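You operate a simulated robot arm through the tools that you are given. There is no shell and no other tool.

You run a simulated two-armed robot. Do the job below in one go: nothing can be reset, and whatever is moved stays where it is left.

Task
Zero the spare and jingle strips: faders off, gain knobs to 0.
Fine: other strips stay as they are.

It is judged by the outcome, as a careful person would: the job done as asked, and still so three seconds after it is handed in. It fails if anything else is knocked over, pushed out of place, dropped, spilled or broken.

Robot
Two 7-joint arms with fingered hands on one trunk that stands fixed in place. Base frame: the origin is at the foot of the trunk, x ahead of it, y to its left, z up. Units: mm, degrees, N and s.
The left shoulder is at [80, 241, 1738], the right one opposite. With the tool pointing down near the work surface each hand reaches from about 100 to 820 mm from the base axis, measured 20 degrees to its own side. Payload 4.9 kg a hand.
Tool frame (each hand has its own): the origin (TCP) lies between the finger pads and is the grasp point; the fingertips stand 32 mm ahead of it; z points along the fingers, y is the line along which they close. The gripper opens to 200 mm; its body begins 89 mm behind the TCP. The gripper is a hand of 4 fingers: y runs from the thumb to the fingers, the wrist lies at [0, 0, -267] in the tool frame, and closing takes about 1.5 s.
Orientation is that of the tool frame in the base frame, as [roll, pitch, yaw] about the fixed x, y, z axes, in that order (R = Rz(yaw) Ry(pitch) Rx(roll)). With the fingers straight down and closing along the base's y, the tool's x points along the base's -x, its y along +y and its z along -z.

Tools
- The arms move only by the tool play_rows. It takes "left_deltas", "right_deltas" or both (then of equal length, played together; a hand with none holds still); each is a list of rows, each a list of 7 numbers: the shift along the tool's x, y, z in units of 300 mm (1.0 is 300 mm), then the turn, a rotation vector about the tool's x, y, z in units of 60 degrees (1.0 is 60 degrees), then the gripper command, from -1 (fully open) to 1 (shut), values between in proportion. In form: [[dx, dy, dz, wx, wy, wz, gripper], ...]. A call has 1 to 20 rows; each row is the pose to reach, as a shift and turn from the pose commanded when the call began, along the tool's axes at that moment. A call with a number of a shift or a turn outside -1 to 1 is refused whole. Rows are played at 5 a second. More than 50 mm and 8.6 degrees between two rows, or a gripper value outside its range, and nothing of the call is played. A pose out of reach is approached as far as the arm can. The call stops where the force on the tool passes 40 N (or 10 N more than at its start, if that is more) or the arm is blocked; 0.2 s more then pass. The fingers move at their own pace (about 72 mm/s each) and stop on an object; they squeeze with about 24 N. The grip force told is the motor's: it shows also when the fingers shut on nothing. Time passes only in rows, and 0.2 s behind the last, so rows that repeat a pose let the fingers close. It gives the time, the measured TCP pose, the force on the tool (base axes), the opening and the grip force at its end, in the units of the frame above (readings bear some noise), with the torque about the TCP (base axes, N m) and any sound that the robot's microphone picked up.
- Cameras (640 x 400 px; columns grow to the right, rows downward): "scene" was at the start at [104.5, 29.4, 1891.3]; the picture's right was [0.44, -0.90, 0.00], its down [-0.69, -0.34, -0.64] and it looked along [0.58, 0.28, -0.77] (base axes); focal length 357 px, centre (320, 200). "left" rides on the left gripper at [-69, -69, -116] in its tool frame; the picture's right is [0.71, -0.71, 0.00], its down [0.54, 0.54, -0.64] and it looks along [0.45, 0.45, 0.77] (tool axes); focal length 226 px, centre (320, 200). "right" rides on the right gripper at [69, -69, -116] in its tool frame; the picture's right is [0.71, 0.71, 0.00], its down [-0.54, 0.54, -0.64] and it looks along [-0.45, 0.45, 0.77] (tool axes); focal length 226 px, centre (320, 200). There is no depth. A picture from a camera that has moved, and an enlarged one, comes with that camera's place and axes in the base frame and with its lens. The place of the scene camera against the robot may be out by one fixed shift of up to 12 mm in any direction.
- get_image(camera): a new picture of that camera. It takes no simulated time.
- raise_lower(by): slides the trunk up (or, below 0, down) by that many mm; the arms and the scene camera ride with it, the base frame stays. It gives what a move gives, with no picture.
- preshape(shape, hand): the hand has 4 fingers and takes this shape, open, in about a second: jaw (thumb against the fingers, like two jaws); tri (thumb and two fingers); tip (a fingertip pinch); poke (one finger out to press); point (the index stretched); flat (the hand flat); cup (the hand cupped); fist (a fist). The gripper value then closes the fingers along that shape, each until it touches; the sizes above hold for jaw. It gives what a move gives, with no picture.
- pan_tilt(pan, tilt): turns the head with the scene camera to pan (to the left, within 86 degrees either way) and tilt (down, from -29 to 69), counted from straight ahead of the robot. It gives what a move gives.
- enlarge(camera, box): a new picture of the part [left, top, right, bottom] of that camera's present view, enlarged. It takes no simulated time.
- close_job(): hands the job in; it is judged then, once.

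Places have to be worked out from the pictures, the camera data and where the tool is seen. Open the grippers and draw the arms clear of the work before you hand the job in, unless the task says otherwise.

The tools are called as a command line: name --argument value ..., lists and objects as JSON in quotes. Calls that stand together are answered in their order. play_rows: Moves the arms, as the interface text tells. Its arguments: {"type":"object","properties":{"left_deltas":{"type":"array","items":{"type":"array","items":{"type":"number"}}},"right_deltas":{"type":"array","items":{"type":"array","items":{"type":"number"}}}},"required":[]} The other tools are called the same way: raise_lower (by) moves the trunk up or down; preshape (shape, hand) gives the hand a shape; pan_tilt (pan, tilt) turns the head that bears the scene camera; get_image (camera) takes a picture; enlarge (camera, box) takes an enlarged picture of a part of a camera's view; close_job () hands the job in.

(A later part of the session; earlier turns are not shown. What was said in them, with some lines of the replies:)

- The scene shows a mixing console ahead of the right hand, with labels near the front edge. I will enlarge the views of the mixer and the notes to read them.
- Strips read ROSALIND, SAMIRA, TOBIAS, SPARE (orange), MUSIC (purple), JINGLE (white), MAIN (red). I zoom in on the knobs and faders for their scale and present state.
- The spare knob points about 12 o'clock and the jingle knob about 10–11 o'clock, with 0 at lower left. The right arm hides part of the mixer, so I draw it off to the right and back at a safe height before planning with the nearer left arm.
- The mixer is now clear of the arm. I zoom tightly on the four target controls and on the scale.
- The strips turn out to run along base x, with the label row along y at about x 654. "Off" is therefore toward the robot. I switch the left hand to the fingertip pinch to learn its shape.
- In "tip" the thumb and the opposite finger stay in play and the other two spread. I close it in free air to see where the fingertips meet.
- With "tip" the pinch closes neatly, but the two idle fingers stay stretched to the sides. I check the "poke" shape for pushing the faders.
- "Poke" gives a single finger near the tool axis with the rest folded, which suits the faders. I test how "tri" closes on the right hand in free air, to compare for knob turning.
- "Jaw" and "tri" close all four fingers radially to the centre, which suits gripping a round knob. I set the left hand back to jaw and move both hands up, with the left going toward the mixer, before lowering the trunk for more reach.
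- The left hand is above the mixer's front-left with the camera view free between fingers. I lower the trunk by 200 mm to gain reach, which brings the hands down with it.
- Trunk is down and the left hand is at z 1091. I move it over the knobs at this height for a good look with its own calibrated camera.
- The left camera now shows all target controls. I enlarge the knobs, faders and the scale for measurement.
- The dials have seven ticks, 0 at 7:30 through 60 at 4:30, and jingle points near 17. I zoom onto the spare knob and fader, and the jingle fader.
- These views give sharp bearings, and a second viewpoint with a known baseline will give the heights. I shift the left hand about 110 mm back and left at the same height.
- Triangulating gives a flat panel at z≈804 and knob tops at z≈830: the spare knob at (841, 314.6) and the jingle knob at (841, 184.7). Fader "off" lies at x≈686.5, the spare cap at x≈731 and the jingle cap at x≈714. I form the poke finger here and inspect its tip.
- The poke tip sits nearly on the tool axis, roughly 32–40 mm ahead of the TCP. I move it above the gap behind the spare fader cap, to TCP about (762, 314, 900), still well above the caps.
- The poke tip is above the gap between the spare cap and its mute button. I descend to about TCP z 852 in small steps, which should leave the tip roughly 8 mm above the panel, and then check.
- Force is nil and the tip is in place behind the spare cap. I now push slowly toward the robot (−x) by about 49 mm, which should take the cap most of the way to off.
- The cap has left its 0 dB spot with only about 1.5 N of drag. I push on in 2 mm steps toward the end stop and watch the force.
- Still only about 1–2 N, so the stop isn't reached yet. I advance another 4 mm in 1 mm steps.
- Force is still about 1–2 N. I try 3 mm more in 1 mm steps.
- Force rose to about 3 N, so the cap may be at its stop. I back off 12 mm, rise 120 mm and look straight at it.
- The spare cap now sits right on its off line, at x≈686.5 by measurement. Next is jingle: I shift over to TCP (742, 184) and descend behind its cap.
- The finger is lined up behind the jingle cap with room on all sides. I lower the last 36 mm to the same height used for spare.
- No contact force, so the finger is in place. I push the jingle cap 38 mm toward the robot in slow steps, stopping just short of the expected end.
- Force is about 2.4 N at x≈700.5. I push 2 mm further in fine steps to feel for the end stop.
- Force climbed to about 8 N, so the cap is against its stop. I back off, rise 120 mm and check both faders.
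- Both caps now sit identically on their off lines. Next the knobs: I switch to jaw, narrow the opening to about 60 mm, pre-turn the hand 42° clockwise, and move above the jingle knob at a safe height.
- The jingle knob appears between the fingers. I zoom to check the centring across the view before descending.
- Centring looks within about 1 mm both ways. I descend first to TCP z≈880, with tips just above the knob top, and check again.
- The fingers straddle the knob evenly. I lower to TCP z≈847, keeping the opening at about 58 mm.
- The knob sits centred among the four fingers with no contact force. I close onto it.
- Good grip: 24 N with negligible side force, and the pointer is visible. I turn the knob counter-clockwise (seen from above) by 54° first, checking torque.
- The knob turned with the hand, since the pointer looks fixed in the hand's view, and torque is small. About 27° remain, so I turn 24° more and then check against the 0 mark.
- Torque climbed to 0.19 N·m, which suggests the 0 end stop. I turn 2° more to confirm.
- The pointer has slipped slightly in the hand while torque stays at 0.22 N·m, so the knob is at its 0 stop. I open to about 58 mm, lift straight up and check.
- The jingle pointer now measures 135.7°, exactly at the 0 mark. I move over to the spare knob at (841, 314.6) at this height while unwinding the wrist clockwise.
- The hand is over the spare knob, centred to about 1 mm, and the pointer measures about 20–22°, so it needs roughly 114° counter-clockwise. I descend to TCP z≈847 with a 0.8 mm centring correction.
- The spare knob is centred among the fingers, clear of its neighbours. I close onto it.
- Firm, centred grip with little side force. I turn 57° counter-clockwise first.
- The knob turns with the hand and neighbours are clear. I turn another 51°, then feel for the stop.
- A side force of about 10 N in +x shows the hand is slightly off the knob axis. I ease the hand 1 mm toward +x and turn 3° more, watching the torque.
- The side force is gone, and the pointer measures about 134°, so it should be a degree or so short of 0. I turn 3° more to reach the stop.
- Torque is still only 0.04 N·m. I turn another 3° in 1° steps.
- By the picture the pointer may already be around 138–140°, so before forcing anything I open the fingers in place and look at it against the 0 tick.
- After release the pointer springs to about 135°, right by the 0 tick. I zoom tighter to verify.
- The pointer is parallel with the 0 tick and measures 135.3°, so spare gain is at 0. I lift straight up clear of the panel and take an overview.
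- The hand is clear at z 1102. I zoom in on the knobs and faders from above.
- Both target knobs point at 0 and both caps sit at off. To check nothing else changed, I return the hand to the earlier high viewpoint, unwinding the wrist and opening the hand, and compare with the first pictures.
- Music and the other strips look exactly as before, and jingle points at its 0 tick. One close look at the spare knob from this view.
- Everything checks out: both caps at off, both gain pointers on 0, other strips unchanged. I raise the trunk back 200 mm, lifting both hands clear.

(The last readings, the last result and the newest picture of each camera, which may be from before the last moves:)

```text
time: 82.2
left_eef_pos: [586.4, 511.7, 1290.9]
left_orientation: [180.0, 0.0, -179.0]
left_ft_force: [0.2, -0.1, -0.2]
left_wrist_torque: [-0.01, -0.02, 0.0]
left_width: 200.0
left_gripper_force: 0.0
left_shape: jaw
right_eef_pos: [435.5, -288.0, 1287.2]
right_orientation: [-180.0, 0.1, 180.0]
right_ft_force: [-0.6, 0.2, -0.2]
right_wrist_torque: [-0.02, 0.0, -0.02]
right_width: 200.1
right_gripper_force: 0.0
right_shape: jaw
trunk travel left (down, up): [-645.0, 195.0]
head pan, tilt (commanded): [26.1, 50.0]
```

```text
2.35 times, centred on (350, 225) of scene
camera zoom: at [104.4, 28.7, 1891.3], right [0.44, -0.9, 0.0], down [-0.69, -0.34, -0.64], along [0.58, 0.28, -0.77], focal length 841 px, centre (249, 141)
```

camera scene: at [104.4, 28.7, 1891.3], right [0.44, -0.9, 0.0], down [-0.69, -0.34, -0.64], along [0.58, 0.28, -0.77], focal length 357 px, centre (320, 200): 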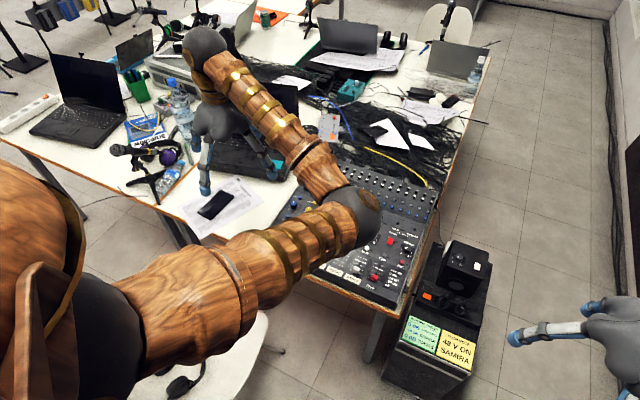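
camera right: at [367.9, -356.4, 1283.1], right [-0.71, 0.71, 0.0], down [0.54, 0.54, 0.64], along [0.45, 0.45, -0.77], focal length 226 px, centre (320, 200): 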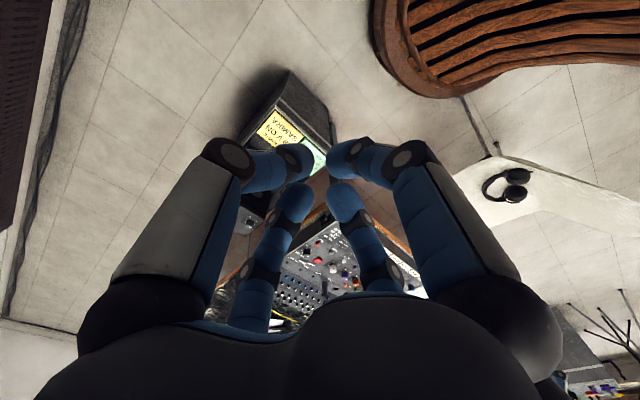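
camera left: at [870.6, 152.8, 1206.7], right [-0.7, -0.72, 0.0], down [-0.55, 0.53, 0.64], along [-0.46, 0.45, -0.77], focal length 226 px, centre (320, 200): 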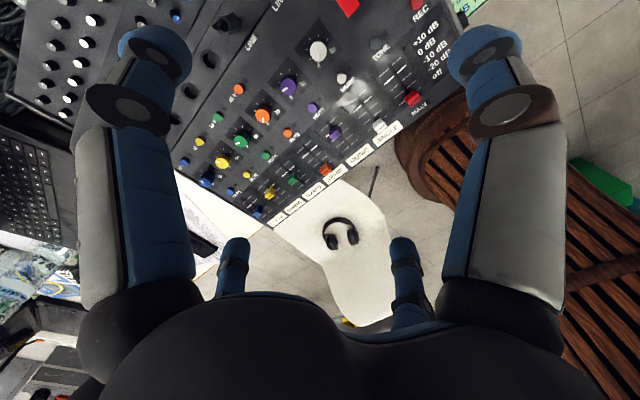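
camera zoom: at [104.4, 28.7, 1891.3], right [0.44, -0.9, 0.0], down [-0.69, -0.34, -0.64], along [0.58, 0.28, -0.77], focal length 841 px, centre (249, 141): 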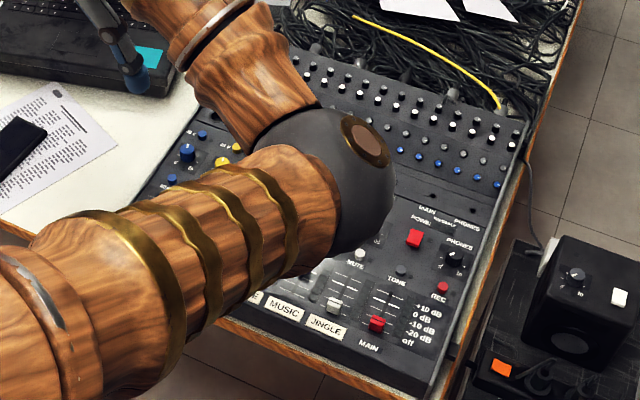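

The arm is high but its elbow still hovers over the mixer. I draw the left hand further back toward its starting place.

play_rows --left_deltas '[[0.04, 0.06, 0.03, 0, 0, 0, -1], [0.08, 0.13, 0.08, 0, 0, 0, -1], [0.11, 0.2, 0.14, 0, 0, 0, -1], [0.14, 0.27, 0.22, 0, 0, 0, -1], [0.17, 0.33, 0.31, 0, 0, 0, -1], [0.18, 0.39, 0.41, 0, 0, 0, -1], [0.18, 0.39, 0.52, 0, 0, 0, -1], [0.18, 0.39, 0.62, 0, 0, 0, -1], [0.18, 0.39, 0.62, 0, 0, 0, -1]]'

get_image --camera "scene"

enlarge --camera "scene" --box '[250, 140, 450, 310]'

enlarge --camera "scene" --box '[320, 195, 400, 290]'

```text
time: 84.2
left_eef_pos: [530.7, 628.5, 1103.3]
left_orientation: [-179.9, -0.1, -178.9]
left_ft_force: [0.5, -0.4, 0.1]
left_wrist_torque: [-0.01, 0.02, 0.01]
left_width: 199.9
left_gripper_force: 0.0
left_shape: jaw
right_eef_pos: [435.0, -287.5, 1287.3]
right_orientation: [-179.9, 0.1, -179.9]
right_ft_force: [-0.1, 0.1, 0.4]
right_wrist_torque: [-0.03, -0.03, -0.01]
right_width: 199.7
right_gripper_force: 0.1
right_shape: jaw
trunk travel left (down, up): [-645.0, 195.0]
head pan, tilt (commanded): [26.1, 50.0]
```

```text
taken
camera scene: at [104.6, 29.3, 1891.3], right [0.44, -0.9, 0.0], down [-0.69, -0.34, -0.64], along [0.58, 0.28, -0.77], focal length 357 px, centre (320, 200)
```

scene: 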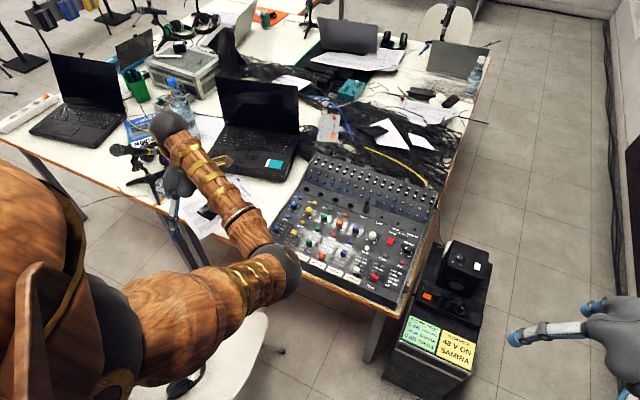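

```text
2.35 times, centred on (350, 225) of scene
camera zoom: at [104.6, 29.3, 1891.3], right [0.44, -0.9, 0.0], down [-0.69, -0.34, -0.64], along [0.58, 0.28, -0.77], focal length 841 px, centre (249, 141)
```

zoom: 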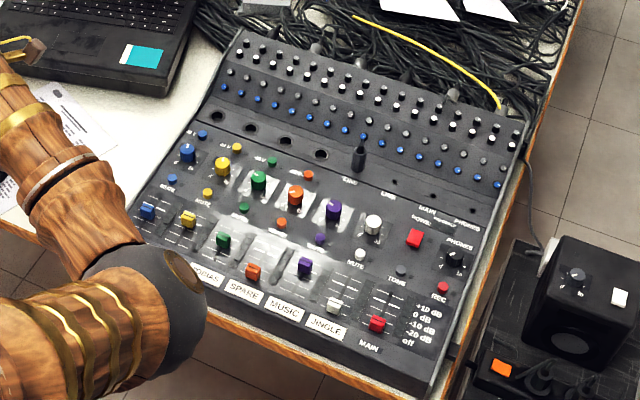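

```text
4.21 times, centred on (360, 242) of scene
camera zoom: at [104.6, 29.3, 1891.3], right [0.44, -0.9, 0.0], down [-0.69, -0.34, -0.64], along [0.58, 0.28, -0.77], focal length 1505 px, centre (152, 21)
```

zoom: 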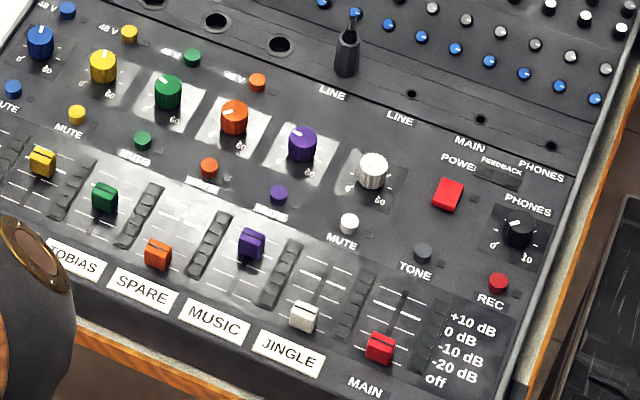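

The mixer is unmoved and both arms are clear with grippers open. One last zoom to confirm the two pointers still hold at 0.

enlarge --camera "scene" --box '[325, 205, 385, 243]'

enlarge --camera "scene" --box '[310, 235, 390, 285]'

```text
10.53 times, centred on (355, 224) of scene
camera zoom: at [104.6, 29.3, 1891.3], right [0.44, -0.9, 0.0], down [-0.69, -0.34, -0.64], along [0.58, 0.28, -0.77], focal length 3762 px, centre (-48, -53)
```

zoom: 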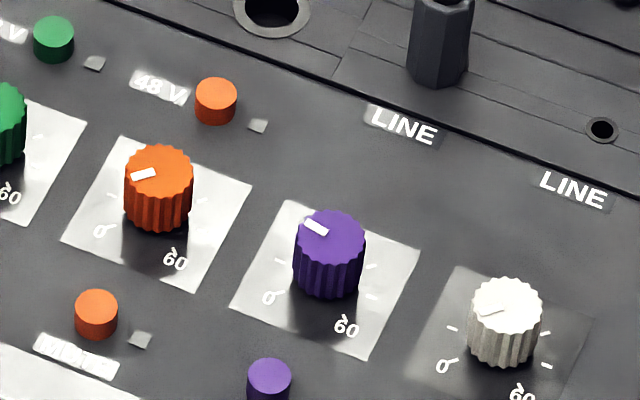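

```text
8.00 times, centred on (350, 260) of scene
camera zoom: at [104.6, 29.3, 1891.3], right [0.44, -0.9, 0.0], down [-0.69, -0.34, -0.64], along [0.58, 0.28, -0.77], focal length 2859 px, centre (80, -280)
```

zoom: 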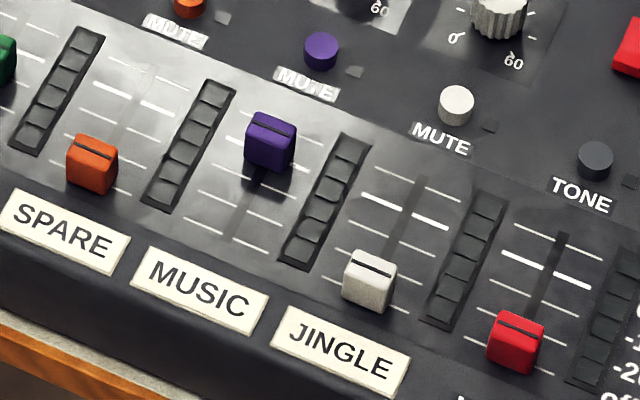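

The spare and jingle pointers both aim at 0 and both faders sit on off. Music and the rest match the first pictures, and the mixer pixel positions are unchanged. I hand the job in.

close_job

```text
The job is handed in.
```

The spare and jingle strips are zeroed, and I handed the job in.

- **Faders:** both caps are on their off lines. The jingle cap was pushed until it met its end stop (about 8 N). I did not push spare as firmly, but it sits in the same place to within about half a millimetre.
- **Gain knobs:** both pointers aim at the 0 tick, within about 2° by the pictures. Jingle had been at roughly 18 and spare at roughly 25.
- **Other strips:** the final pictures show the other strips' knobs and faders as they were, and the mixer has not moved.

Both arms are drawn clear with the hands open. The trunk was lowered 200 mm for reach during the work and raised back afterwards.
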